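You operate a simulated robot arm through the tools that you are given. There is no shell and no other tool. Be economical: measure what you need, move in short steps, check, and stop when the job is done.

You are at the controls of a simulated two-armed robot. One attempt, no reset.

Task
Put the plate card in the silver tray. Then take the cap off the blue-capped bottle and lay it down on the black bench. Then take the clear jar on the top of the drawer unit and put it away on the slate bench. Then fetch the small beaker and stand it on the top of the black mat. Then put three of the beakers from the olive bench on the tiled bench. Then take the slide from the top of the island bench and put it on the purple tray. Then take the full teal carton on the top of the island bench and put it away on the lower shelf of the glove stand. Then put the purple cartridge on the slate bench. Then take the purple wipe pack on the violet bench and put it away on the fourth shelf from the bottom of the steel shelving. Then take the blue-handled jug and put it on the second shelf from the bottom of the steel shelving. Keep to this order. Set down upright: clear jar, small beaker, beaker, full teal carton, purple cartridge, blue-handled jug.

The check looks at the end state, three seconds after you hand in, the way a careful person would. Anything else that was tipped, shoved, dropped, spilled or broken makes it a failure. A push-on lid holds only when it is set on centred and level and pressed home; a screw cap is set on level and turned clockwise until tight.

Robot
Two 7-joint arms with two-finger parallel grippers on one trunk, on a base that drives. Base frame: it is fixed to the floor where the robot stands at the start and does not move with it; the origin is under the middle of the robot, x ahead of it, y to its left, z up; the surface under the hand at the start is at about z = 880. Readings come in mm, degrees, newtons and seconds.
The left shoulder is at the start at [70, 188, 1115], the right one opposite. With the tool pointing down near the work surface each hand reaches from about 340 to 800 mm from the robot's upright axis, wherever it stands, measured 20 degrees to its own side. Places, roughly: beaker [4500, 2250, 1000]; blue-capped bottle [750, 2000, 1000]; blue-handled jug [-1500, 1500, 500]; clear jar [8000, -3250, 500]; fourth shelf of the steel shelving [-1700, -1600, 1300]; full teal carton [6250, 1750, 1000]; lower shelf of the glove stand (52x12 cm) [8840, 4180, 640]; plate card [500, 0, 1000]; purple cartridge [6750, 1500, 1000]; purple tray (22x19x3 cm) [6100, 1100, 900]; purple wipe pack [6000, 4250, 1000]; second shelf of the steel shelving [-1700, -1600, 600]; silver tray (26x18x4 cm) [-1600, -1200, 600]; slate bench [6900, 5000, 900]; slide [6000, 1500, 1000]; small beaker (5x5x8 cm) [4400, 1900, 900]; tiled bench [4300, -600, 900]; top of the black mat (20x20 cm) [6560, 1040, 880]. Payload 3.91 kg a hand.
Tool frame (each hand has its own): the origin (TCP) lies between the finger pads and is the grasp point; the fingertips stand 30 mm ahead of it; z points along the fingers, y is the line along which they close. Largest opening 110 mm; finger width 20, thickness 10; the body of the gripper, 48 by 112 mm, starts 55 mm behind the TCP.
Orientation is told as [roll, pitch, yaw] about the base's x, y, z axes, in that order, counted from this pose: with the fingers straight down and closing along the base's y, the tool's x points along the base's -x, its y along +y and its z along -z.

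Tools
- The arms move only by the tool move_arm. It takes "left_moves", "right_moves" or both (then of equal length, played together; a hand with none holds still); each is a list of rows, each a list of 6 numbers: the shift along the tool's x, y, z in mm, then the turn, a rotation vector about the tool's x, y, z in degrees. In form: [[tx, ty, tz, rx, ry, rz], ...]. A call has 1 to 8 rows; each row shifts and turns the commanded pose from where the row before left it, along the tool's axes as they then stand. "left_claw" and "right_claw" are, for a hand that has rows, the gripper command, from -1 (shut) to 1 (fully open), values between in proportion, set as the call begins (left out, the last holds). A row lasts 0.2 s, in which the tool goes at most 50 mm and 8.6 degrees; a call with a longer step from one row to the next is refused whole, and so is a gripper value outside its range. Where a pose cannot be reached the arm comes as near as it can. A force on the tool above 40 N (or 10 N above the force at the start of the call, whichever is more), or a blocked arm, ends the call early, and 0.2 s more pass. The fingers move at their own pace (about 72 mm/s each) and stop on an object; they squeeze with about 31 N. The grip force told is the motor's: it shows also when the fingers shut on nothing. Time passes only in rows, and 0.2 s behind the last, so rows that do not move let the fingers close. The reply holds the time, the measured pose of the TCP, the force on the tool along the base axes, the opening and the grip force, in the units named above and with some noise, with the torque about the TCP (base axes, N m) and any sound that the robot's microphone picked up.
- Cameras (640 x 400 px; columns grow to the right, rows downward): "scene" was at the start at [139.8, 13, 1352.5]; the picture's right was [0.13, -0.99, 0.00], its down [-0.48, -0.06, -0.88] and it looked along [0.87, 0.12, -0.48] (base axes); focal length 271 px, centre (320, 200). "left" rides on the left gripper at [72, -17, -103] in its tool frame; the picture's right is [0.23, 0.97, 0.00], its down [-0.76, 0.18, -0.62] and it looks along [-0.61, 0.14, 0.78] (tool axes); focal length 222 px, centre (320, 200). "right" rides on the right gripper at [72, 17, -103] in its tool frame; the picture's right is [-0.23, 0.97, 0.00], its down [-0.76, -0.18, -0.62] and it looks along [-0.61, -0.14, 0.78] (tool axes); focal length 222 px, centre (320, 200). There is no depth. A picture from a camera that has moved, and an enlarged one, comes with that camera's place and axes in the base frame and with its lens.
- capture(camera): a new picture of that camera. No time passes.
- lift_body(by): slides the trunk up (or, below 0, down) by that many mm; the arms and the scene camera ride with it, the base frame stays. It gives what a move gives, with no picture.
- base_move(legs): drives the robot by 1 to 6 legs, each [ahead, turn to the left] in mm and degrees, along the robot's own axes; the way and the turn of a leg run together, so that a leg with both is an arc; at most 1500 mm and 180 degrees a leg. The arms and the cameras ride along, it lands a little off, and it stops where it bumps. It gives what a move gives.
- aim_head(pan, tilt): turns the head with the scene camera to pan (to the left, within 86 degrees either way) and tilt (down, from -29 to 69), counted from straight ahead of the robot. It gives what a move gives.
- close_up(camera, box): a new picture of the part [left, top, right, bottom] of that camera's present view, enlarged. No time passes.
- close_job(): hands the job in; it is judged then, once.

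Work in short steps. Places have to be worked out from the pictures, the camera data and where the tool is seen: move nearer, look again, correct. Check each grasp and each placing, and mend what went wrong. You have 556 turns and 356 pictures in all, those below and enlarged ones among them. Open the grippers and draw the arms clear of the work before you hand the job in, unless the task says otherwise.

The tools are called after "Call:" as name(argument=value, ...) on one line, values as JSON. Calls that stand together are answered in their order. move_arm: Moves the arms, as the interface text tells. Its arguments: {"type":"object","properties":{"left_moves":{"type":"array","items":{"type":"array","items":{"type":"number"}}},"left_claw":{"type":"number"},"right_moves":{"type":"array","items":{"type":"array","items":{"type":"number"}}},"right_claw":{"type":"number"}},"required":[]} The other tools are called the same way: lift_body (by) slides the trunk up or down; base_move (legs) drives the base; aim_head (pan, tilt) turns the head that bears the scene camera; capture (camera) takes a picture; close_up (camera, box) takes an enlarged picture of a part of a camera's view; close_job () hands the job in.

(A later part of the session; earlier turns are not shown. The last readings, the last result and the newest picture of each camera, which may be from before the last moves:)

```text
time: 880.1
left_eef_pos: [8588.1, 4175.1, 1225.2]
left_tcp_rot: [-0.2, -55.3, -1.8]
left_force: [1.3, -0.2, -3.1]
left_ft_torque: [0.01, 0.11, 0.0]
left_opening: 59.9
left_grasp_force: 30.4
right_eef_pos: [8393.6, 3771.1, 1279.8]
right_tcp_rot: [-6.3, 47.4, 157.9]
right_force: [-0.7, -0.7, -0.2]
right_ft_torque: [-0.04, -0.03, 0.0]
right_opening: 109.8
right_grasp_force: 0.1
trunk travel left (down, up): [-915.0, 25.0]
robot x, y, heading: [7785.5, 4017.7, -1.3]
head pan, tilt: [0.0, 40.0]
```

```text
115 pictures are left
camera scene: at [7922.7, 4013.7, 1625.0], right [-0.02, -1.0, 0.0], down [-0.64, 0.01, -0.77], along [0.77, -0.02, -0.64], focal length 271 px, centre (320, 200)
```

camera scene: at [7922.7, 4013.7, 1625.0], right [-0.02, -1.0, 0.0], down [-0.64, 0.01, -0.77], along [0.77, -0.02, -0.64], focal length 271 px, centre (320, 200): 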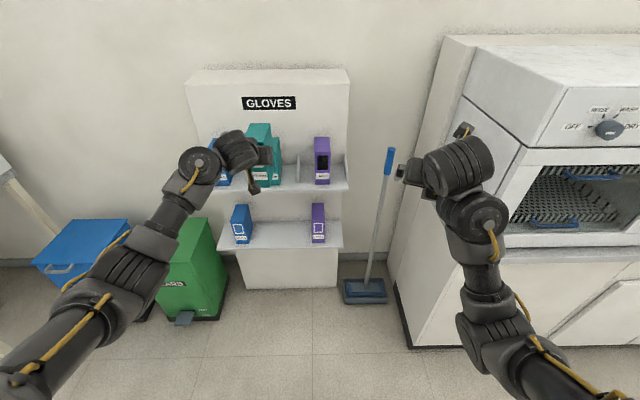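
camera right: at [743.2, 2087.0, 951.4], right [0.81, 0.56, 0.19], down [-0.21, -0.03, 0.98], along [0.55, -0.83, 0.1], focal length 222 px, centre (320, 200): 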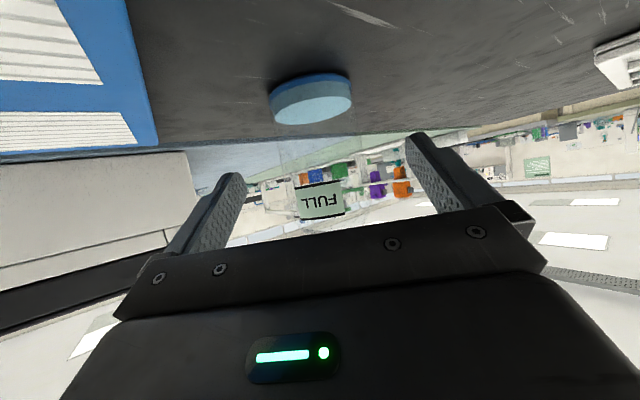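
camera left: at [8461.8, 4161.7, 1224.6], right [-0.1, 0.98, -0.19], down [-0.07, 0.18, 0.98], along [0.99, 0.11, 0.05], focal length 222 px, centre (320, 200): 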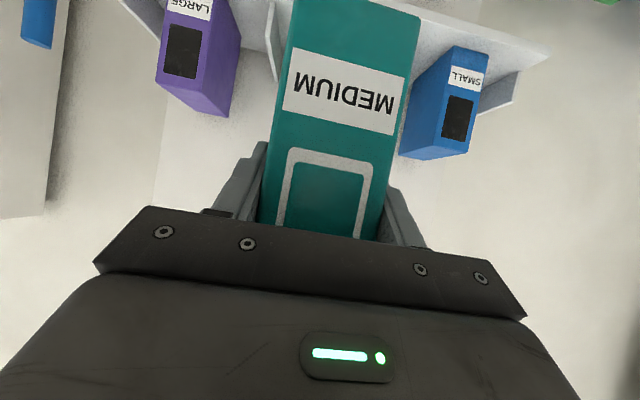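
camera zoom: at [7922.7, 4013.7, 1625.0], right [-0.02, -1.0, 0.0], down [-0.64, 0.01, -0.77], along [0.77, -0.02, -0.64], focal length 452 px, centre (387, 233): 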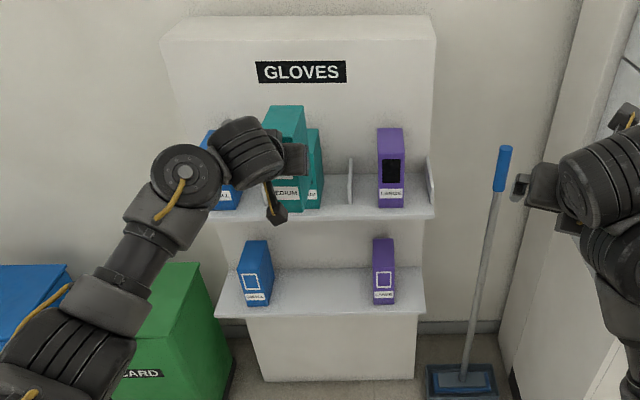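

The lift step is limited to 400. Lower 400 first.

Call:
lift_body(by=-400)

Call:
lift_body(by=-60)

Call:
capture(camera="left")

Call:
capture(camera="scene")

```text
time: 884.0
left_eef_pos: [8587.9, 4176.3, 825.8]
left_tcp_rot: [-0.2, -55.5, -1.7]
left_force: [0.9, 0.1, -2.9]
left_ft_torque: [0.05, 0.16, 0.0]
left_opening: 59.9
left_grasp_force: 31.5
right_eef_pos: [8391.8, 3771.5, 878.2]
right_tcp_rot: [-6.2, 47.5, 157.8]
right_force: [0.3, -0.3, -0.1]
right_ft_torque: [0.01, -0.01, 0.0]
right_opening: 110.2
right_grasp_force: 0.0
trunk travel left (down, up): [-515.0, 425.0]
robot x, y, heading: [7787.3, 4013.3, -1.2]
head pan, tilt: [0.0, 40.0]
```

```text
time: 885.0
left_eef_pos: [8588.7, 4175.4, 765.4]
left_tcp_rot: [-0.2, -55.4, -1.6]
left_force: [0.2, 0.4, -2.9]
left_ft_torque: [0.0, 0.12, 0.02]
left_opening: 59.7
left_grasp_force: 31.4
right_eef_pos: [8390.5, 3772.2, 820.5]
right_tcp_rot: [-6.2, 47.4, 157.9]
right_force: [-0.4, 0.0, -0.4]
right_ft_torque: [0.0, -0.03, 0.01]
right_opening: 110.2
right_grasp_force: 0.0
trunk travel left (down, up): [-455.0, 485.0]
robot x, y, heading: [7785.3, 4015.1, -1.2]
head pan, tilt: [0.0, 40.0]
```

```text
114 pictures are left
camera left: at [8461.2, 4161.9, 765.1], right [-0.1, 0.98, -0.19], down [-0.07, 0.18, 0.98], along [0.99, 0.11, 0.05], focal length 222 px, centre (320, 200)
```

left: 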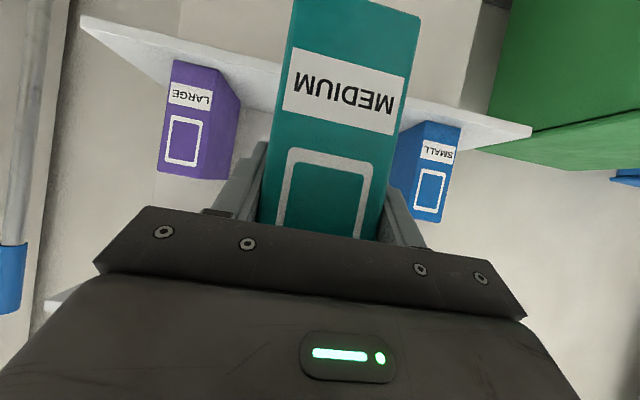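

```text
113 pictures are left
camera scene: at [7922.0, 4014.0, 1165.1], right [-0.02, -1.0, 0.0], down [-0.64, 0.01, -0.77], along [0.77, -0.02, -0.64], focal length 271 px, centre (320, 200)
```

scene: 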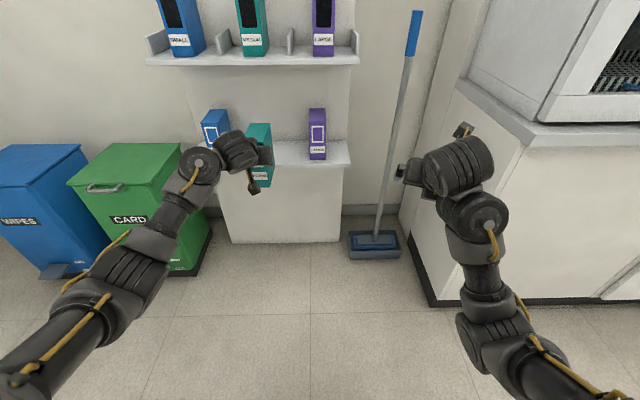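

Triangulated: shelf front edge x≈8775, z≈630. The slot centre is y≈4185. I'll drive 150 mm forward and check.

Call:
base_move(legs=[[150, 0]])

Call:
capture(camera="left")

Call:
close_up(camera="scene", box=[160, 60, 380, 220])

```text
time: 886.3
left_eef_pos: [8739.2, 4169.7, 764.4]
left_tcp_rot: [-0.2, -55.3, -1.8]
left_force: [-0.7, 0.0, -3.8]
left_ft_torque: [0.0, 0.14, 0.0]
left_opening: 59.8
left_grasp_force: 30.4
right_eef_pos: [8540.4, 3767.4, 818.9]
right_tcp_rot: [-6.2, 47.3, 157.8]
right_force: [0.1, 0.2, -0.2]
right_ft_torque: [0.02, 0.0, -0.01]
right_opening: 109.9
right_grasp_force: 0.1
trunk travel left (down, up): [-455.0, 485.0]
robot x, y, heading: [7937.9, 4012.6, -1.4]
head pan, tilt: [0.0, 40.0]
```

```text
112 pictures are left
camera left: at [8611.2, 4156.5, 763.8], right [-0.1, 0.98, -0.19], down [-0.07, 0.18, 0.98], along [0.99, 0.11, 0.05], focal length 222 px, centre (320, 200)
```

left: 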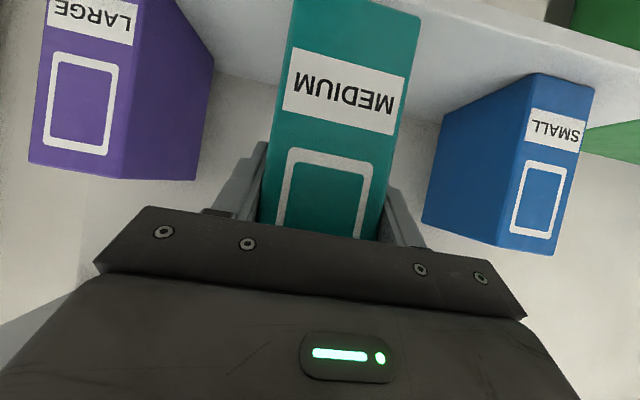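

```text
2.50 times, centred on (270, 140) of scene
camera zoom: at [8072.3, 4009.9, 1164.8], right [-0.03, -1.0, 0.0], down [-0.64, 0.02, -0.76], along [0.76, -0.02, -0.64], focal length 677 px, centre (445, 350)
```

zoom: 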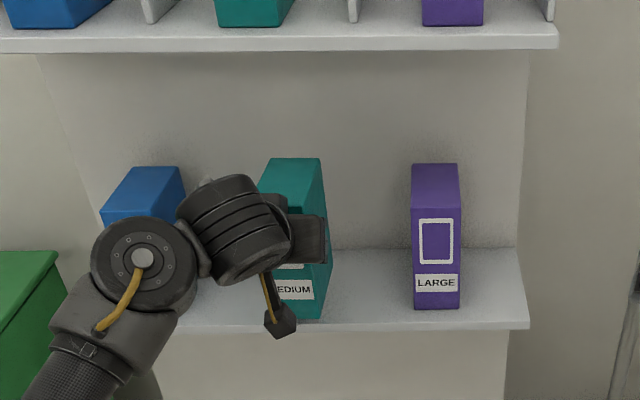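

Aligned with its neighbours. Another 62 mm forward, then lower.

Call:
base_move(legs=[[62, 0]])

Call:
move_arm(left_moves=[[10, 2, 7, 0, 0, 0], [10, 0, 7, 0, 0, 0], [5, 0, 3.4, 0, 0, 0], [3.3, 0, 2.3, 0, 0, 0], [0, 0, 0, 0, 0, 0]])

Call:
capture(camera="left")

```text
time: 887.3
left_eef_pos: [8801.0, 4165.7, 762.4]
left_tcp_rot: [-0.3, -55.1, -1.9]
left_force: [0.4, -0.1, -3.8]
left_ft_torque: [0.01, 0.09, -0.01]
left_opening: 60.1
left_grasp_force: 31.0
right_eef_pos: [8601.4, 3763.3, 818.7]
right_tcp_rot: [-6.0, 47.3, 157.7]
right_force: [1.0, -0.7, -0.6]
right_ft_torque: [-0.02, 0.02, 0.0]
right_opening: 110.0
right_grasp_force: 0.1
trunk travel left (down, up): [-455.0, 485.0]
robot x, y, heading: [7996.5, 4013.6, -1.6]
head pan, tilt: [0.0, 40.0]
```

```text
time: 888.5
left_eef_pos: [8799.8, 4168.1, 729.3]
left_tcp_rot: [-0.2, -55.2, -1.9]
left_force: [-0.3, -0.2, -3.2]
left_ft_torque: [0.01, 0.09, -0.02]
left_opening: 59.8
left_grasp_force: 30.9
right_eef_pos: [8600.5, 3763.8, 818.9]
right_tcp_rot: [-6.2, 47.5, 157.6]
right_force: [0.4, 1.1, -0.5]
right_ft_torque: [0.01, 0.0, 0.04]
right_opening: 110.0
right_grasp_force: 0.1
trunk travel left (down, up): [-455.0, 485.0]
robot x, y, heading: [7992.1, 4008.7, -1.7]
head pan, tilt: [0.0, 40.0]
```

```text
110 pictures are left
camera left: at [8673.1, 4156.1, 729.1], right [-0.09, 0.98, -0.19], down [-0.07, 0.18, 0.98], along [0.99, 0.11, 0.05], focal length 222 px, centre (320, 200)
```

left: 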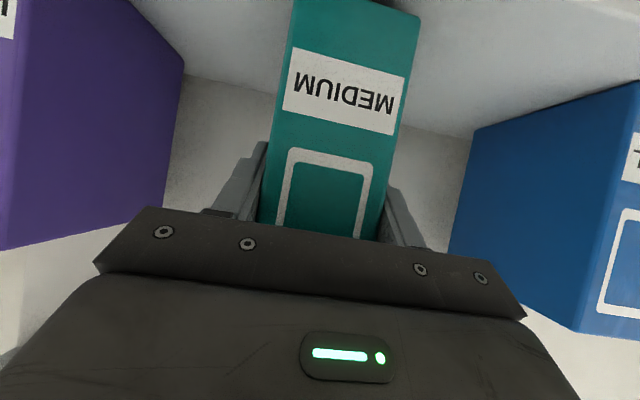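

Creep down to contact.

Call:
move_arm(left_moves=[[2.5, 0, 1.7, 0, 0, 0], [2.5, 0, 1.7, 0, 0, 0], [2.5, 0, 1.7, 0, 0, 0], [2.5, 0, 1.7, 0, 0, 0], [2.5, 0, 1.7, 0, 0, 0], [2.5, 0, 1.7, 0, 0, 0]])

```text
time: 889.9
left_eef_pos: [8798.8, 4167.7, 719.8]
left_tcp_rot: [-0.5, -55.9, -1.6]
left_force: [3.6, -7.5, 13.1]
left_ft_torque: [-1.06, 0.43, -1.7]
left_opening: 59.2
left_grasp_force: 28.1
right_eef_pos: [8598.7, 3763.6, 822.1]
right_tcp_rot: [-6.3, 47.6, 157.5]
right_force: [-0.2, 0.2, -0.3]
right_ft_torque: [0.02, 0.03, 0.0]
right_opening: 110.0
right_grasp_force: 0.1
trunk travel left (down, up): [-455.0, 485.0]
robot x, y, heading: [7999.6, 4011.8, -1.7]
head pan, tilt: [0.0, 40.0]
```

Contact on the shelf. Ease 2 mm, release, then retreat along the tool axis.

Call:
move_arm(left_moves=[[-2, 0, -1.5, 0, 0, 0], [0, 0, 0, 0, 0, 0], [0, 0, 0, 0, 0, 0], [0, 0, 0, 0, 0, 0]], left_claw=0.45)

Call:
capture(camera="left")

```text
time: 890.9
left_eef_pos: [8799.6, 4169.0, 715.4]
left_tcp_rot: [-0.2, -55.3, -2.0]
left_force: [0.1, -0.5, 0.5]
left_ft_torque: [-0.04, 0.02, -0.04]
left_opening: 79.8
left_grasp_force: 0.0
right_eef_pos: [8600.4, 3763.0, 819.1]
right_tcp_rot: [-6.2, 47.5, 157.5]
right_force: [-0.2, -0.2, 0.0]
right_ft_torque: [0.02, 0.03, -0.01]
right_opening: 109.9
right_grasp_force: 0.1
trunk travel left (down, up): [-455.0, 485.0]
robot x, y, heading: [7998.5, 4012.8, -1.5]
head pan, tilt: [0.0, 40.0]
```

```text
109 pictures are left
camera left: at [8672.1, 4156.5, 714.5], right [-0.09, 0.98, -0.19], down [-0.07, 0.18, 0.98], along [0.99, 0.11, 0.05], focal length 222 px, centre (320, 200)
```

left: 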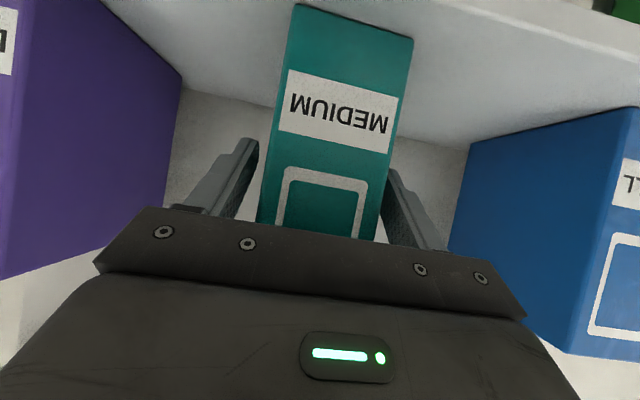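

Standing free. Retreat along the tool axis and back the base away.

Call:
move_arm(left_moves=[[0, 0, -15, 0, 0, 0], [0, 0, -30, 0, 0, 0], [0, 0, -40, 0, 0, 0]])

Call:
base_move(legs=[[-250, 0]])

Call:
close_up(camera="scene", box=[140, 40, 400, 240])

```text
time: 891.7
left_eef_pos: [8730.1, 4171.5, 765.0]
left_tcp_rot: [-0.1, -55.3, -2.0]
left_force: [0.2, 1.2, -0.1]
left_ft_torque: [0.01, -0.03, -0.02]
left_opening: 79.5
left_grasp_force: 0.0
right_eef_pos: [8599.8, 3763.3, 819.5]
right_tcp_rot: [-6.3, 47.6, 157.6]
right_force: [0.0, 0.2, 0.1]
right_ft_torque: [-0.03, -0.02, 0.02]
right_opening: 110.0
right_grasp_force: 0.1
trunk travel left (down, up): [-455.0, 485.0]
robot x, y, heading: [7997.2, 4012.2, -1.6]
head pan, tilt: [0.0, 40.0]
```

```text
time: 893.5
left_eef_pos: [8481.3, 4175.7, 766.3]
left_tcp_rot: [-0.3, -55.3, -2.3]
left_force: [0.3, 0.6, 0.9]
left_ft_torque: [0.02, 0.0, 0.01]
left_opening: 79.5
left_grasp_force: 0.1
right_eef_pos: [8350.7, 3767.4, 819.6]
right_tcp_rot: [-6.1, 47.6, 157.2]
right_force: [-0.1, -0.6, 0.5]
right_ft_torque: [0.0, -0.02, 0.01]
right_opening: 110.0
right_grasp_force: 0.1
trunk travel left (down, up): [-455.0, 485.0]
robot x, y, heading: [7749.9, 4019.5, -2.2]
head pan, tilt: [0.0, 40.0]
```

```text
2.00 times, centred on (270, 140) of scene
camera zoom: at [7883.6, 4014.8, 1165.2], right [-0.03, -1.0, 0.0], down [-0.64, 0.02, -0.77], along [0.77, -0.03, -0.64], focal length 542 px, centre (420, 320)
```

zoom: 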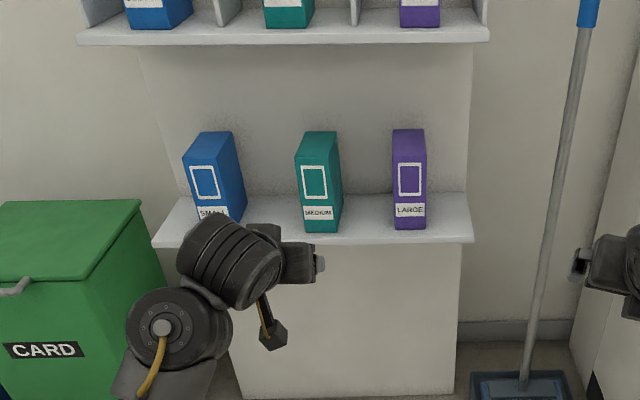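

The teal carton stands on the lower shelf between its neighbours. Next the purple cartridge on the island (~[6785,1530]). I'll raise the trunk and drive round to the island's -y side.

Call:
lift_body(by=320)

Call:
base_move(legs=[[0, -82], [1400, 0], [0, -6], [1400, 0]])

```text
time: 896.7
left_eef_pos: [8483.1, 4174.1, 1085.3]
left_tcp_rot: [-0.1, -55.2, -2.3]
left_force: [0.0, 0.0, -0.7]
left_ft_torque: [0.01, 0.02, 0.01]
left_opening: 79.8
left_grasp_force: 0.2
right_eef_pos: [8350.5, 3767.5, 1139.2]
right_tcp_rot: [-6.2, 47.6, 157.4]
right_force: [-1.1, -0.8, 0.2]
right_ft_torque: [-0.01, 0.0, -0.02]
right_opening: 110.3
right_grasp_force: 0.0
trunk travel left (down, up): [-775.0, 165.0]
robot x, y, heading: [7752.9, 4020.7, -1.9]
head pan, tilt: [0.0, 40.0]
```

```text
time: 914.2
left_eef_pos: [8067.2, 528.6, 1084.6]
left_tcp_rot: [-0.2, -55.4, -90.2]
left_force: [0.4, 0.7, -0.2]
left_ft_torque: [-0.04, -0.01, 0.05]
left_opening: 80.1
left_grasp_force: 0.1
right_eef_pos: [7654.7, 644.9, 1139.4]
right_tcp_rot: [-6.3, 47.6, 69.4]
right_force: [0.0, 0.1, -0.2]
right_ft_torque: [0.03, 0.04, 0.0]
right_opening: 110.1
right_grasp_force: 0.1
trunk travel left (down, up): [-775.0, 165.0]
robot x, y, heading: [7884.6, 1255.8, -89.7]
head pan, tilt: [0.0, 40.0]
```

Call:
base_move(legs=[[920, 0], [0, -90], [930, 0], [0, -90]])

Call:
aim_head(pan=10, tilt=30)

Call:
capture(camera="scene")

```text
time: 931.0
left_eef_pos: [6755.6, 1106.0, 1083.8]
left_tcp_rot: [-0.3, -55.2, 89.7]
left_force: [0.0, -0.2, -0.7]
left_ft_torque: [0.03, 0.0, 0.04]
left_opening: 79.7
left_grasp_force: 0.1
right_eef_pos: [7168.2, 990.9, 1140.1]
right_tcp_rot: [-6.2, 47.6, -110.6]
right_force: [0.3, -0.7, 0.7]
right_ft_torque: [0.03, -0.01, 0.0]
right_opening: 109.9
right_grasp_force: 0.2
trunk travel left (down, up): [-775.0, 165.0]
robot x, y, heading: [6935.8, 381.4, 90.2]
head pan, tilt: [0.0, 40.0]
```

```text
time: 931.7
left_eef_pos: [6756.3, 1106.2, 1086.0]
left_tcp_rot: [-0.1, -55.3, 89.8]
left_force: [-0.6, -0.1, -0.1]
left_ft_torque: [-0.02, -0.01, 0.01]
left_opening: 79.6
left_grasp_force: 0.0
right_eef_pos: [7168.8, 989.2, 1139.7]
right_tcp_rot: [-6.1, 47.5, -110.8]
right_force: [-0.1, -0.3, 0.2]
right_ft_torque: [-0.01, -0.01, -0.01]
right_opening: 109.9
right_grasp_force: 0.1
trunk travel left (down, up): [-775.0, 165.0]
robot x, y, heading: [6939.2, 378.4, 90.2]
head pan, tilt: [10.0, 30.0]
```

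```text
107 pictures are left
camera scene: at [6922.5, 520.6, 1500.4], right [0.98, 0.17, 0.0], down [0.09, -0.49, -0.87], along [-0.15, 0.85, -0.5], focal length 271 px, centre (320, 200)
```

scene: 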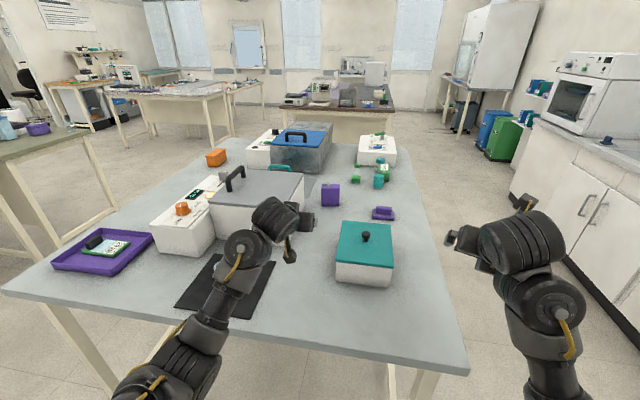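

Call:
close_up(camera="scene", box=[230, 140, 430, 300])

```text
2.50 times, centred on (330, 220) of scene
camera zoom: at [6922.5, 520.6, 1500.4], right [0.98, 0.17, 0.0], down [0.09, -0.49, -0.87], along [-0.15, 0.85, -0.5], focal length 677 px, centre (295, 150)
```

zoom: 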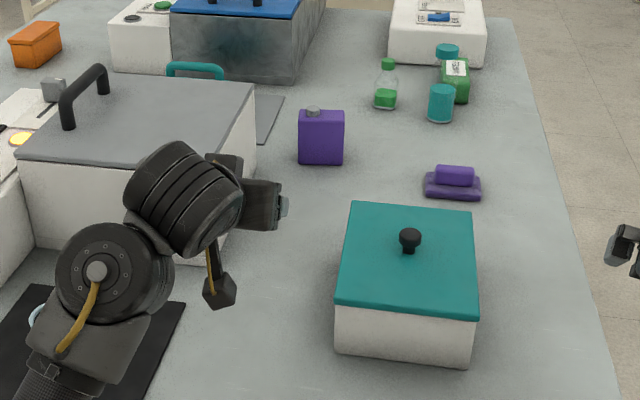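

The cartridge (purple box with grey nozzle, ≈82×45×90) is at ≈[6789,1558]. I'll align the tilted left hand in x and drive forward 280 mm.

Call:
move_arm(left_moves=[[0, -17, 0, 0, 0, 0], [0, -17, 0, 0, 0, 0]], left_claw=1)

Call:
base_move(legs=[[280, 0]])

Call:
capture(camera="left")

Call:
capture(camera="scene")

```text
time: 932.3
left_eef_pos: [6790.4, 1107.9, 1085.4]
left_tcp_rot: [-0.1, -55.3, 89.7]
left_force: [-0.6, 0.5, 0.2]
left_ft_torque: [0.0, 0.04, 0.0]
left_opening: 109.8
left_grasp_force: 0.0
right_eef_pos: [7168.3, 991.4, 1140.1]
right_tcp_rot: [-6.3, 47.4, -110.7]
right_force: [-0.4, 0.4, 0.0]
right_ft_torque: [-0.02, 0.01, -0.01]
right_opening: 110.2
right_grasp_force: 0.0
trunk travel left (down, up): [-775.0, 165.0]
robot x, y, heading: [6939.5, 377.0, 90.0]
head pan, tilt: [10.0, 30.0]
```

```text
time: 934.3
left_eef_pos: [6784.1, 1386.9, 1086.3]
left_tcp_rot: [-0.2, -55.3, 90.0]
left_force: [0.2, -0.2, -0.3]
left_ft_torque: [0.0, 0.02, -0.01]
left_opening: 110.0
left_grasp_force: 0.1
right_eef_pos: [7163.3, 1272.1, 1139.3]
right_tcp_rot: [-6.3, 47.6, -110.4]
right_force: [0.6, 0.3, -0.4]
right_ft_torque: [0.01, 0.04, -0.01]
right_opening: 110.3
right_grasp_force: 0.0
trunk travel left (down, up): [-775.0, 165.0]
robot x, y, heading: [6936.6, 661.2, 90.4]
head pan, tilt: [10.0, 30.0]
```

```text
105 pictures are left
camera left: at [6800.5, 1260.0, 1085.4], right [-0.97, -0.13, -0.19], down [-0.18, -0.08, 0.98], along [-0.14, 0.99, 0.05], focal length 222 px, centre (320, 200)
```

left: 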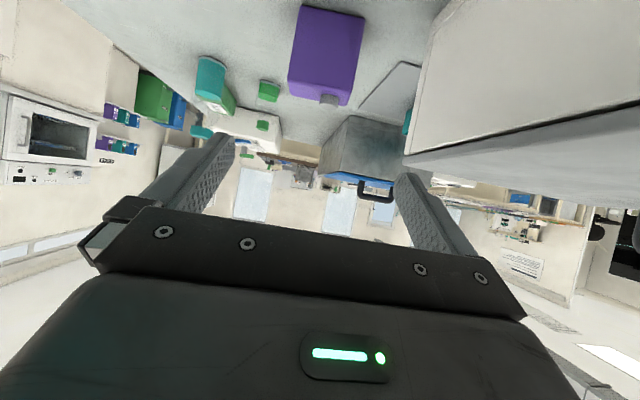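

```text
104 pictures are left
camera scene: at [6920.0, 801.2, 1500.5], right [0.98, 0.18, 0.0], down [0.09, -0.49, -0.87], along [-0.16, 0.85, -0.5], focal length 271 px, centre (320, 200)
```

scene: 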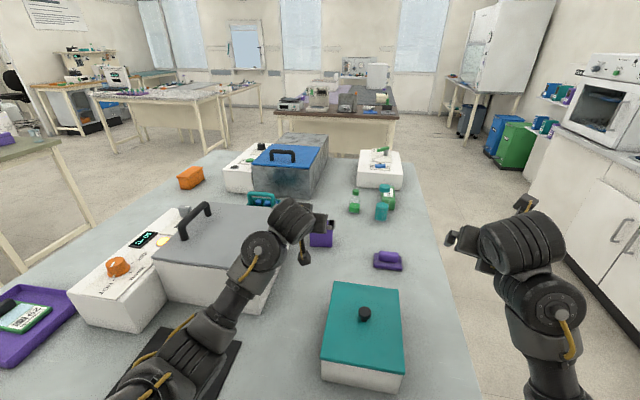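

By geometry the arm straightens as it extends, so the elbow stays above ~1050 and clear of the beaker. The cartridge face centre is x≈6788. I'll advance 150 mm along the axis and check.

Call:
move_arm(left_moves=[[0, -4, 35, 0, 0, 0], [0, 0, 40, 0, 0, 0], [0, 0, 40, 0, 0, 0], [0, 0, 35, 0, 0, 0], [0, 0, 0, 0, 0, 0]])

Call:
capture(camera="left")

Call:
capture(camera="scene")

```text
time: 935.5
left_eef_pos: [6786.5, 1507.4, 1001.6]
left_tcp_rot: [-0.2, -55.4, 90.1]
left_force: [-1.1, -0.3, 0.3]
left_ft_torque: [0.03, 0.0, -0.06]
left_opening: 109.9
left_grasp_force: 0.0
right_eef_pos: [7162.9, 1271.3, 1140.8]
right_tcp_rot: [-6.2, 47.6, -110.3]
right_force: [-0.6, 0.0, -0.3]
right_ft_torque: [-0.01, 0.01, -0.02]
right_opening: 109.9
right_grasp_force: 0.0
trunk travel left (down, up): [-775.0, 165.0]
robot x, y, heading: [6940.4, 662.5, 90.6]
head pan, tilt: [10.0, 30.0]
```

```text
103 pictures are left
camera left: at [6802.4, 1381.3, 1000.9], right [-0.97, -0.13, -0.19], down [-0.18, -0.08, 0.98], along [-0.14, 0.99, 0.06], focal length 222 px, centre (320, 200)
```

left: 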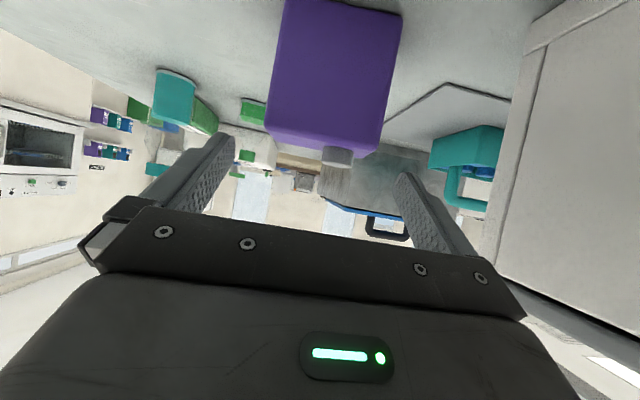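

```text
102 pictures are left
camera scene: at [6919.5, 801.2, 1500.5], right [0.98, 0.18, 0.0], down [0.09, -0.49, -0.87], along [-0.16, 0.85, -0.5], focal length 271 px, centre (320, 200)
```

scene: 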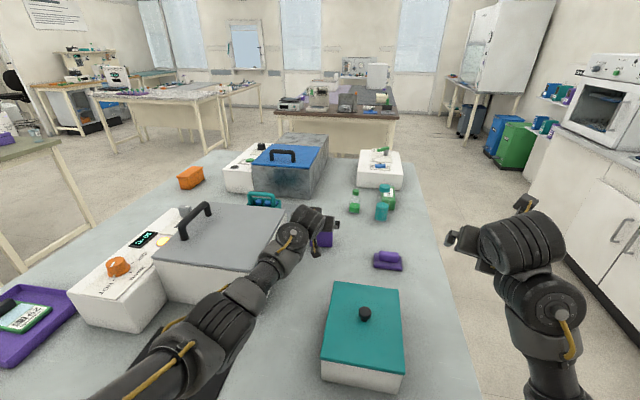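

Elbow stays high. Remaining 76 mm in and 35 down, then close.

Call:
move_arm(left_moves=[[12, 0, 25, 0, 0, 0], [12, 0, 25, 0, 0, 0], [10, 0, 26, 0, 0, 0], [0, 0, 0, 0, 0, 0]])

Call:
move_arm(left_moves=[[0, 0, 0, 0, 0, 0], [0, 0, 0, 0, 0, 0], [0, 0, 0, 0, 0, 0], [0, 0, 0, 0, 0, 0]], left_claw=-1)

Call:
capture(camera="left")

```text
time: 936.5
left_eef_pos: [6790.5, 1531.9, 942.8]
left_tcp_rot: [-0.1, -55.3, 90.1]
left_force: [-0.2, 0.3, 0.6]
left_ft_torque: [0.01, -0.02, -0.01]
left_opening: 110.1
left_grasp_force: 0.1
left hand out of reach, approached as far as the arm can: row 2, 3
right_eef_pos: [7162.9, 1274.0, 1139.8]
right_tcp_rot: [-6.3, 47.5, -110.3]
right_force: [0.3, -0.7, 0.7]
right_ft_torque: [-0.01, 0.02, 0.0]
right_opening: 110.0
right_grasp_force: 0.0
trunk travel left (down, up): [-775.0, 165.0]
robot x, y, heading: [6938.5, 660.0, 90.4]
head pan, tilt: [10.0, 30.0]
```

```text
time: 937.5
left_eef_pos: [6788.6, 1531.5, 944.4]
left_tcp_rot: [-0.1, -55.4, 90.1]
left_force: [-1.1, -1.1, 1.6]
left_ft_torque: [0.07, 0.21, 0.06]
left_opening: 79.9
left_grasp_force: 30.4
right_eef_pos: [7162.6, 1273.4, 1139.6]
right_tcp_rot: [-6.3, 47.6, -110.2]
right_force: [0.9, 0.2, 0.1]
right_ft_torque: [-0.01, -0.03, 0.01]
right_opening: 109.9
right_grasp_force: 0.0
trunk travel left (down, up): [-775.0, 165.0]
robot x, y, heading: [6940.3, 662.9, 90.6]
head pan, tilt: [10.0, 30.0]
```

```text
101 pictures are left
camera left: at [6806.1, 1405.4, 943.8], right [-0.97, -0.13, -0.19], down [-0.18, -0.08, 0.98], along [-0.14, 0.99, 0.05], focal length 222 px, centre (320, 200)
```

left: 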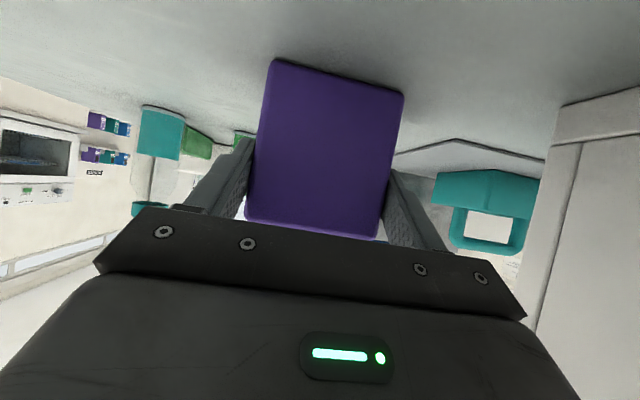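

Gripped at 80 mm but only ~20 mm deep. I'll open, move the base 22 mm forward, and regrip for a better hold.

Call:
move_arm(left_moves=[[0, 0, 0, 0, 0, 0], [0, 0, 0, 0, 0, 0]], left_claw=0.85)

Call:
base_move(legs=[[24, 0]])

Call:
move_arm(left_moves=[[0, 0, 0, 0, 0, 0], [0, 0, 0, 0, 0, 0], [0, 0, 0, 0, 0, 0], [0, 0, 0, 0, 0, 0]], left_claw=-1)

```text
time: 938.1
left_eef_pos: [6789.4, 1530.5, 943.9]
left_tcp_rot: [-0.2, -55.3, 90.1]
left_force: [0.2, 0.1, 0.0]
left_ft_torque: [0.01, 0.02, -0.05]
left_opening: 101.6
left_grasp_force: 0.0
right_eef_pos: [7164.0, 1272.1, 1140.0]
right_tcp_rot: [-6.3, 47.4, -110.3]
right_force: [0.8, -0.3, 0.3]
right_ft_torque: [-0.01, 0.02, 0.01]
right_opening: 109.9
right_grasp_force: 0.0
trunk travel left (down, up): [-775.0, 165.0]
robot x, y, heading: [6936.3, 664.3, 90.6]
head pan, tilt: [10.0, 30.0]
```

```text
time: 938.9
left_eef_pos: [6789.1, 1551.9, 948.3]
left_tcp_rot: [-0.1, -55.8, 90.1]
left_force: [0.4, -0.5, 0.5]
left_ft_torque: [-0.02, -0.01, 0.03]
left_opening: 101.8
left_grasp_force: 0.1
right_eef_pos: [7163.4, 1291.7, 1141.1]
right_tcp_rot: [-6.5, 47.7, -110.3]
right_force: [0.0, -0.4, 0.4]
right_ft_torque: [0.01, -0.01, 0.02]
right_opening: 110.1
right_grasp_force: 0.0
trunk travel left (down, up): [-775.0, 165.0]
robot x, y, heading: [6939.9, 684.3, 90.3]
head pan, tilt: [10.0, 30.0]
```

```text
time: 939.9
left_eef_pos: [6789.2, 1555.1, 944.3]
left_tcp_rot: [-0.2, -55.4, 90.1]
left_force: [0.6, -0.3, -1.9]
left_ft_torque: [0.0, 0.01, -0.02]
left_opening: 80.0
left_grasp_force: 31.1
right_eef_pos: [7161.7, 1295.8, 1140.1]
right_tcp_rot: [-6.1, 47.5, -110.3]
right_force: [0.2, -0.5, 0.4]
right_ft_torque: [-0.01, 0.01, 0.02]
right_opening: 110.0
right_grasp_force: 0.0
trunk travel left (down, up): [-775.0, 165.0]
robot x, y, heading: [6938.7, 686.1, 90.4]
head pan, tilt: [10.0, 30.0]
```

A good deep grip. Lift with the trunk (pure vertical) by 150 and check.

Call:
lift_body(by=150)

Call:
capture(camera="left")

```text
time: 941.6
left_eef_pos: [6788.7, 1555.5, 1094.4]
left_tcp_rot: [-0.3, -55.3, 90.1]
left_force: [0.4, 0.5, -1.7]
left_ft_torque: [0.02, 0.02, 0.0]
left_opening: 79.8
left_grasp_force: 31.1
right_eef_pos: [7162.6, 1296.5, 1288.8]
right_tcp_rot: [-6.2, 47.5, -110.3]
right_force: [-0.6, 0.2, -0.4]
right_ft_torque: [-0.01, 0.02, 0.0]
right_opening: 109.8
right_grasp_force: 0.1
trunk travel left (down, up): [-925.0, 15.0]
robot x, y, heading: [6937.3, 684.0, 90.3]
head pan, tilt: [10.0, 30.0]
```

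```text
100 pictures are left
camera left: at [6805.9, 1429.1, 1093.4], right [-0.97, -0.13, -0.19], down [-0.18, -0.08, 0.98], along [-0.14, 0.99, 0.05], focal length 222 px, centre (320, 200)
```

left: 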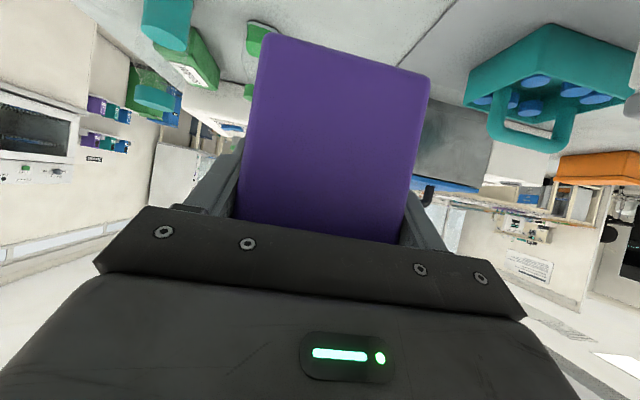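

Held. I'll back out from the island and retract the hand a bit for the drive.

Call:
base_move(legs=[[-310, 0]])

Call:
move_arm(left_moves=[[22.8, 0, -32.8, 0, 0, 0], [22.8, 0, -32.8, 0, 0, 0], [22.8, 0, -32.8, 0, 0, 0], [22.8, 0, -32.8, 0, 0, 0], [0, 0, 0, 0, 0, 0]])

Call:
base_move(legs=[[0, -90], [560, 0], [0, 45], [500, 0], [0, 45]])

Call:
aim_head(pan=0, tilt=20)

Call:
capture(camera="scene")

```text
time: 943.7
left_eef_pos: [6789.8, 1247.2, 1092.3]
left_tcp_rot: [-0.2, -55.3, 90.3]
left_force: [0.2, -0.3, -2.0]
left_ft_torque: [0.03, -0.01, 0.02]
left_opening: 80.1
left_grasp_force: 31.1
right_eef_pos: [7164.3, 990.4, 1289.1]
right_tcp_rot: [-6.2, 47.4, -109.9]
right_force: [-0.3, 0.6, 0.1]
right_ft_torque: [0.0, 0.01, -0.04]
right_opening: 109.9
right_grasp_force: 0.1
trunk travel left (down, up): [-925.0, 15.0]
robot x, y, heading: [6942.2, 376.1, 91.0]
head pan, tilt: [10.0, 30.0]
```

```text
time: 944.9
left_eef_pos: [6790.7, 1087.6, 1091.9]
left_tcp_rot: [0.0, -55.3, 90.2]
left_force: [0.7, 0.3, -2.7]
left_ft_torque: [-0.01, 0.0, 0.0]
left_opening: 80.0
left_grasp_force: 31.2
right_eef_pos: [7162.6, 989.6, 1289.5]
right_tcp_rot: [-6.1, 47.4, -110.0]
right_force: [0.3, 0.0, 0.4]
right_ft_torque: [0.0, 0.0, -0.03]
right_opening: 110.1
right_grasp_force: 0.0
trunk travel left (down, up): [-925.0, 15.0]
robot x, y, heading: [6943.8, 380.2, 90.8]
head pan, tilt: [10.0, 30.0]
```

```text
time: 958.5
left_eef_pos: [7722.8, 1456.4, 1092.6]
left_tcp_rot: [0.0, -55.4, 87.6]
left_force: [0.3, -0.4, -1.6]
left_ft_torque: [-0.01, -0.05, 0.05]
left_opening: 79.8
left_grasp_force: 31.3
right_eef_pos: [8088.7, 1338.2, 1289.6]
right_tcp_rot: [-6.1, 47.5, -112.8]
right_force: [-0.9, 0.9, 0.7]
right_ft_torque: [0.05, -0.02, 0.0]
right_opening: 110.1
right_grasp_force: 0.0
trunk travel left (down, up): [-925.0, 15.0]
robot x, y, heading: [7834.9, 739.9, 87.9]
head pan, tilt: [10.0, 30.0]
```

```text
time: 959.2
left_eef_pos: [7721.5, 1454.8, 1092.3]
left_tcp_rot: [-0.1, -55.3, 87.6]
left_force: [0.9, 0.5, -1.1]
left_ft_torque: [0.04, 0.04, 0.02]
left_opening: 79.7
left_grasp_force: 31.0
right_eef_pos: [8088.8, 1338.7, 1289.1]
right_tcp_rot: [-6.2, 47.5, -112.8]
right_force: [0.3, 0.8, -0.2]
right_ft_torque: [0.05, -0.02, 0.04]
right_opening: 109.9
right_grasp_force: 0.1
trunk travel left (down, up): [-925.0, 15.0]
robot x, y, heading: [7839.5, 736.6, 87.8]
head pan, tilt: [0.0, 20.0]
```

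```text
99 pictures are left
camera scene: at [7840.5, 881.9, 1666.4], right [1.0, -0.04, 0.0], down [-0.01, -0.34, -0.94], along [0.03, 0.94, -0.34], focal length 271 px, centre (320, 200)
```

scene: 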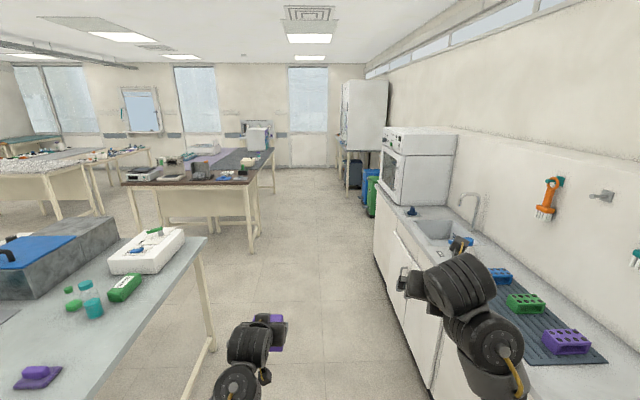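

The aisle is clear. Drive north to y≈5190.

Call:
base_move(legs=[[0, 1.5], [1500, 0], [1500, 0]])

Call:
base_move(legs=[[1450, 0]])

```text
time: 973.9
left_eef_pos: [7715.2, 4416.7, 1092.6]
left_tcp_rot: [-0.1, -55.3, 89.0]
left_force: [0.1, -0.2, -1.7]
left_ft_torque: [0.02, 0.01, 0.02]
left_opening: 79.9
left_grasp_force: 30.6
right_eef_pos: [8084.4, 4308.5, 1289.0]
right_tcp_rot: [-6.1, 47.5, -111.5]
right_force: [-0.2, 0.7, 0.3]
right_ft_torque: [0.01, 0.0, 0.0]
right_opening: 109.9
right_grasp_force: 0.0
trunk travel left (down, up): [-925.0, 15.0]
robot x, y, heading: [7844.8, 3703.6, 89.7]
head pan, tilt: [0.0, 20.0]
```

```text
time: 981.1
left_eef_pos: [7730.7, 5868.4, 1093.0]
left_tcp_rot: [-0.2, -55.5, 89.0]
left_force: [0.3, -0.5, -2.4]
left_ft_torque: [-0.02, 0.02, -0.03]
left_opening: 79.8
left_grasp_force: 31.2
right_eef_pos: [8100.9, 5759.9, 1289.2]
right_tcp_rot: [-6.2, 47.4, -111.4]
right_force: [-0.3, 0.3, -0.8]
right_ft_torque: [0.02, 0.0, 0.0]
right_opening: 109.8
right_grasp_force: 0.0
trunk travel left (down, up): [-925.0, 15.0]
robot x, y, heading: [7864.3, 5150.8, 89.5]
head pan, tilt: [0.0, 20.0]
```

I'll make the turn wide of the drawer cabinet: forward 150, turn 45°, back 200, turn 45°.

Call:
base_move(legs=[[150, 0], [0, 45], [-200, 0], [0, 45]])

Call:
aim_head(pan=8, tilt=35)

Call:
capture(camera="scene")

```text
time: 987.9
left_eef_pos: [7306.0, 4998.9, 1093.1]
left_tcp_rot: [-0.1, -55.5, -178.8]
left_force: [0.5, 1.0, -1.8]
left_ft_torque: [-0.01, 0.0, 0.0]
left_opening: 80.0
left_grasp_force: 30.9
right_eef_pos: [7399.6, 5373.7, 1289.0]
right_tcp_rot: [-6.1, 47.4, -19.2]
right_force: [0.3, -0.6, -0.2]
right_ft_torque: [0.02, -0.03, 0.01]
right_opening: 110.1
right_grasp_force: 0.3
trunk travel left (down, up): [-925.0, 15.0]
robot x, y, heading: [8016.1, 5160.6, -178.3]
head pan, tilt: [0.0, 20.0]
```

```text
time: 988.7
left_eef_pos: [7306.3, 4998.5, 1092.1]
left_tcp_rot: [-0.2, -55.3, -178.7]
left_force: [-0.4, 0.4, -1.9]
left_ft_torque: [0.01, 0.01, 0.0]
left_opening: 79.8
left_grasp_force: 31.5
right_eef_pos: [7398.6, 5373.7, 1288.9]
right_tcp_rot: [-6.3, 47.5, -19.2]
right_force: [0.6, -0.4, 0.0]
right_ft_torque: [0.0, -0.02, 0.01]
right_opening: 109.8
right_grasp_force: 0.0
trunk travel left (down, up): [-925.0, 15.0]
robot x, y, heading: [8012.8, 5159.6, -178.3]
head pan, tilt: [8.0, 35.0]
```

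```text
98 pictures are left
camera scene: at [7877.3, 5144.1, 1642.6], right [-0.17, 0.99, 0.0], down [0.57, 0.1, -0.82], along [-0.81, -0.14, -0.57], focal length 271 px, centre (320, 200)
```

scene: 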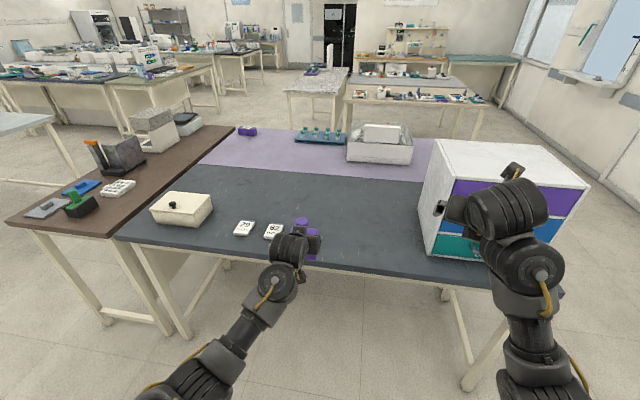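

I'll drive 85 mm forward, shift the cartridge +67 mm in y (away from the jar) and extend 135 mm.

Call:
base_move(legs=[[85, 0]])

Call:
move_arm(left_moves=[[0, -34, 0, 0, 0, 0], [0, -34, 0, 0, 0, 0], [-19, 0, 27.7, 0, 0, 0], [-19, 0, 27.7, 0, 0, 0], [-19, 0, 27.7, 0, 0, 0], [-19, 0, 27.7, 0, 0, 0], [0, 0, 0, 0, 0, 0]])

Call:
capture(camera="left")

Call:
capture(camera="scene")

```text
time: 989.7
left_eef_pos: [7237.7, 4999.6, 1101.6]
left_tcp_rot: [-0.3, -56.1, -179.0]
left_force: [0.0, 1.3, -1.0]
left_ft_torque: [-0.01, -0.03, 0.0]
left_opening: 79.9
left_grasp_force: 30.8
right_eef_pos: [7334.0, 5372.2, 1296.3]
right_tcp_rot: [-6.5, 48.2, -19.5]
right_force: [-0.2, -0.6, -0.2]
right_ft_torque: [0.0, -0.08, 0.01]
right_opening: 110.0
right_grasp_force: 0.0
trunk travel left (down, up): [-925.0, 15.0]
robot x, y, heading: [7939.0, 5157.4, -178.7]
head pan, tilt: [8.0, 35.0]
```

```text
time: 991.3
left_eef_pos: [7094.2, 5068.4, 1093.9]
left_tcp_rot: [-0.2, -55.6, -179.0]
left_force: [-0.7, 0.5, -1.6]
left_ft_torque: [0.0, -0.01, 0.0]
left_opening: 79.7
left_grasp_force: 30.8
right_eef_pos: [7325.6, 5373.6, 1290.2]
right_tcp_rot: [-6.3, 47.8, -19.2]
right_force: [-0.1, -0.1, 0.0]
right_ft_torque: [-0.01, -0.01, 0.01]
right_opening: 109.8
right_grasp_force: 0.1
trunk travel left (down, up): [-925.0, 15.0]
robot x, y, heading: [7932.3, 5155.5, -178.3]
head pan, tilt: [8.0, 35.0]
```

```text
97 pictures are left
camera left: at [7220.0, 5086.5, 1093.0], right [0.14, -0.97, -0.19], down [0.09, -0.18, 0.98], along [-0.99, -0.16, 0.06], focal length 222 px, centre (320, 200)
```

left: 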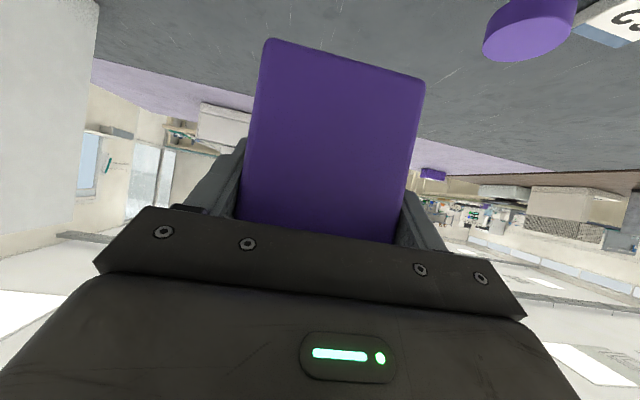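

```text
96 pictures are left
camera scene: at [7795.3, 5142.5, 1642.4], right [-0.16, 0.99, 0.0], down [0.57, 0.09, -0.82], along [-0.81, -0.13, -0.57], focal length 271 px, centre (320, 200)
```

scene: 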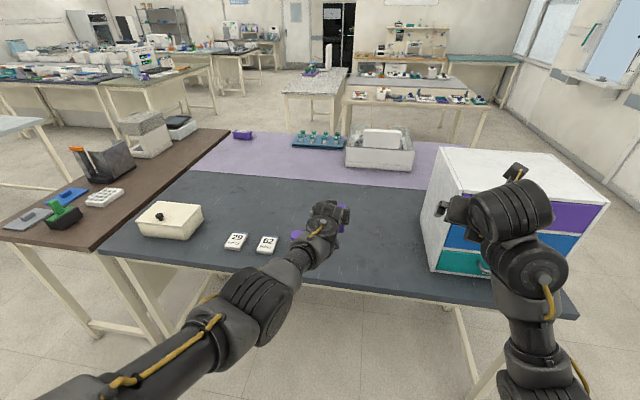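

Clear: the jar is ~65 mm away. Lower with the trunk by 140 mm, then creep to contact.

Call:
lift_body(by=-140)

Call:
move_arm(left_moves=[[2.5, 0, 1.7, 0, 0, 0], [2.5, 0, 1.7, 0, 0, 0], [1.7, 0, 1.2, 0, 0, 0], [1.7, 0, 1.2, 0, 0, 0], [1.7, 0, 1.2, 0, 0, 0]])

Call:
capture(camera="left")

```text
time: 993.0
left_eef_pos: [7094.9, 5068.5, 954.7]
left_tcp_rot: [-0.2, -55.7, -179.1]
left_force: [0.0, 0.1, -1.1]
left_ft_torque: [0.01, 0.04, 0.01]
left_opening: 79.5
left_grasp_force: 31.7
right_eef_pos: [7325.7, 5372.2, 1151.3]
right_tcp_rot: [-6.3, 47.8, -19.4]
right_force: [1.0, 0.1, 0.5]
right_ft_torque: [0.03, 0.03, 0.0]
right_opening: 109.8
right_grasp_force: 0.0
trunk travel left (down, up): [-785.0, 155.0]
robot x, y, heading: [7933.0, 5154.1, -178.6]
head pan, tilt: [8.0, 35.0]
```

```text
time: 994.2
left_eef_pos: [7094.8, 5069.4, 943.4]
left_tcp_rot: [-0.1, -55.7, -179.1]
left_force: [-0.3, -1.0, -1.8]
left_ft_torque: [0.0, -0.02, 0.0]
left_opening: 79.9
left_grasp_force: 31.6
right_eef_pos: [7327.8, 5372.6, 1150.2]
right_tcp_rot: [-6.3, 47.8, -19.4]
right_force: [0.1, -0.5, 1.0]
right_ft_torque: [-0.01, 0.02, 0.0]
right_opening: 110.0
right_grasp_force: 0.1
trunk travel left (down, up): [-785.0, 155.0]
robot x, y, heading: [7933.8, 5155.1, -178.4]
head pan, tilt: [8.0, 35.0]
```

```text
95 pictures are left
camera left: at [7221.1, 5087.9, 942.4], right [0.14, -0.97, -0.19], down [0.09, -0.18, 0.98], along [-0.99, -0.16, 0.06], focal length 222 px, centre (320, 200)
```

left: 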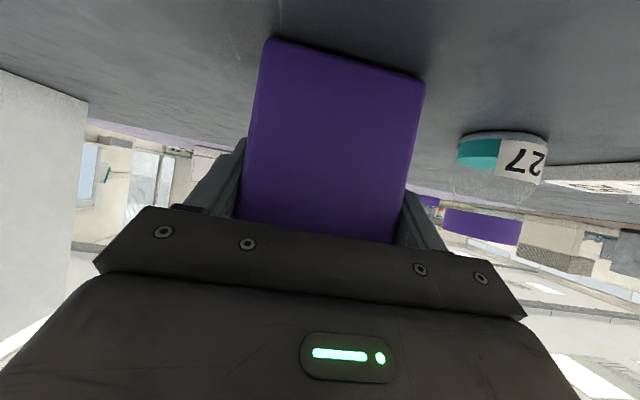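

Call:
move_arm(left_moves=[[1.7, 0, 1.2, 0, 0, 0], [1.7, 0, 1.2, 0, 0, 0], [1.7, 0, 1.2, 0, 0, 0], [1.7, 0, 1.2, 0, 0, 0], [1.7, 0, 1.2, 0, 0, 0]])

```text
time: 995.4
left_eef_pos: [7096.2, 5068.6, 935.9]
left_tcp_rot: [-0.1, -56.0, -179.1]
left_force: [-4.5, 0.9, 20.4]
left_ft_torque: [-0.08, 0.16, -0.04]
left_opening: 80.0
left_grasp_force: 30.9
right_eef_pos: [7329.6, 5374.7, 1153.1]
right_tcp_rot: [-6.5, 48.0, -19.6]
right_force: [-0.1, -0.6, -0.1]
right_ft_torque: [0.02, 0.01, 0.02]
right_opening: 110.2
right_grasp_force: 0.0
trunk travel left (down, up): [-785.0, 155.0]
robot x, y, heading: [7936.6, 5157.8, -178.6]
head pan, tilt: [8.0, 35.0]
```

Contact. Release to 98 mm and retreat along the axis.

Call:
move_arm(left_moves=[[-1, 0, -0.7, 0, 0, 0], [0, 0, 0, 0, 0, 0], [0, 0, 0, 0, 0, 0], [0, 0, -20, 0, 0, 0], [0, 0, -35, 0, 0, 0], [0, 0, -40, 0, 0, 0], [0, 0, -40, 0, 0, 0]], left_claw=0.8)

Call:
capture(camera="left")

```text
time: 997.0
left_eef_pos: [7207.5, 5068.2, 1008.5]
left_tcp_rot: [-0.2, -55.6, -179.0]
left_force: [0.2, 0.1, 0.0]
left_ft_torque: [0.01, -0.01, 0.06]
left_opening: 98.9
left_grasp_force: 0.0
right_eef_pos: [7327.7, 5372.6, 1154.1]
right_tcp_rot: [-6.4, 47.9, -19.4]
right_force: [1.0, -0.1, 0.2]
right_ft_torque: [0.02, -0.01, -0.01]
right_opening: 109.5
right_grasp_force: 0.1
trunk travel left (down, up): [-785.0, 155.0]
robot x, y, heading: [7937.9, 5156.6, -178.5]
head pan, tilt: [8.0, 35.0]
```

```text
94 pictures are left
camera left: at [7333.2, 5087.0, 1007.2], right [0.14, -0.97, -0.19], down [0.09, -0.18, 0.98], along [-0.99, -0.16, 0.06], focal length 222 px, centre (320, 200)
```

left: 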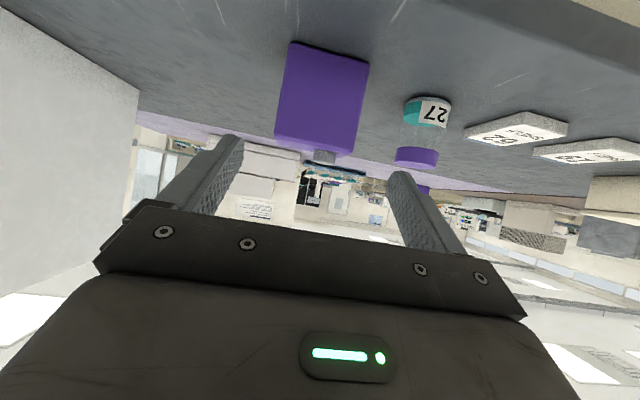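

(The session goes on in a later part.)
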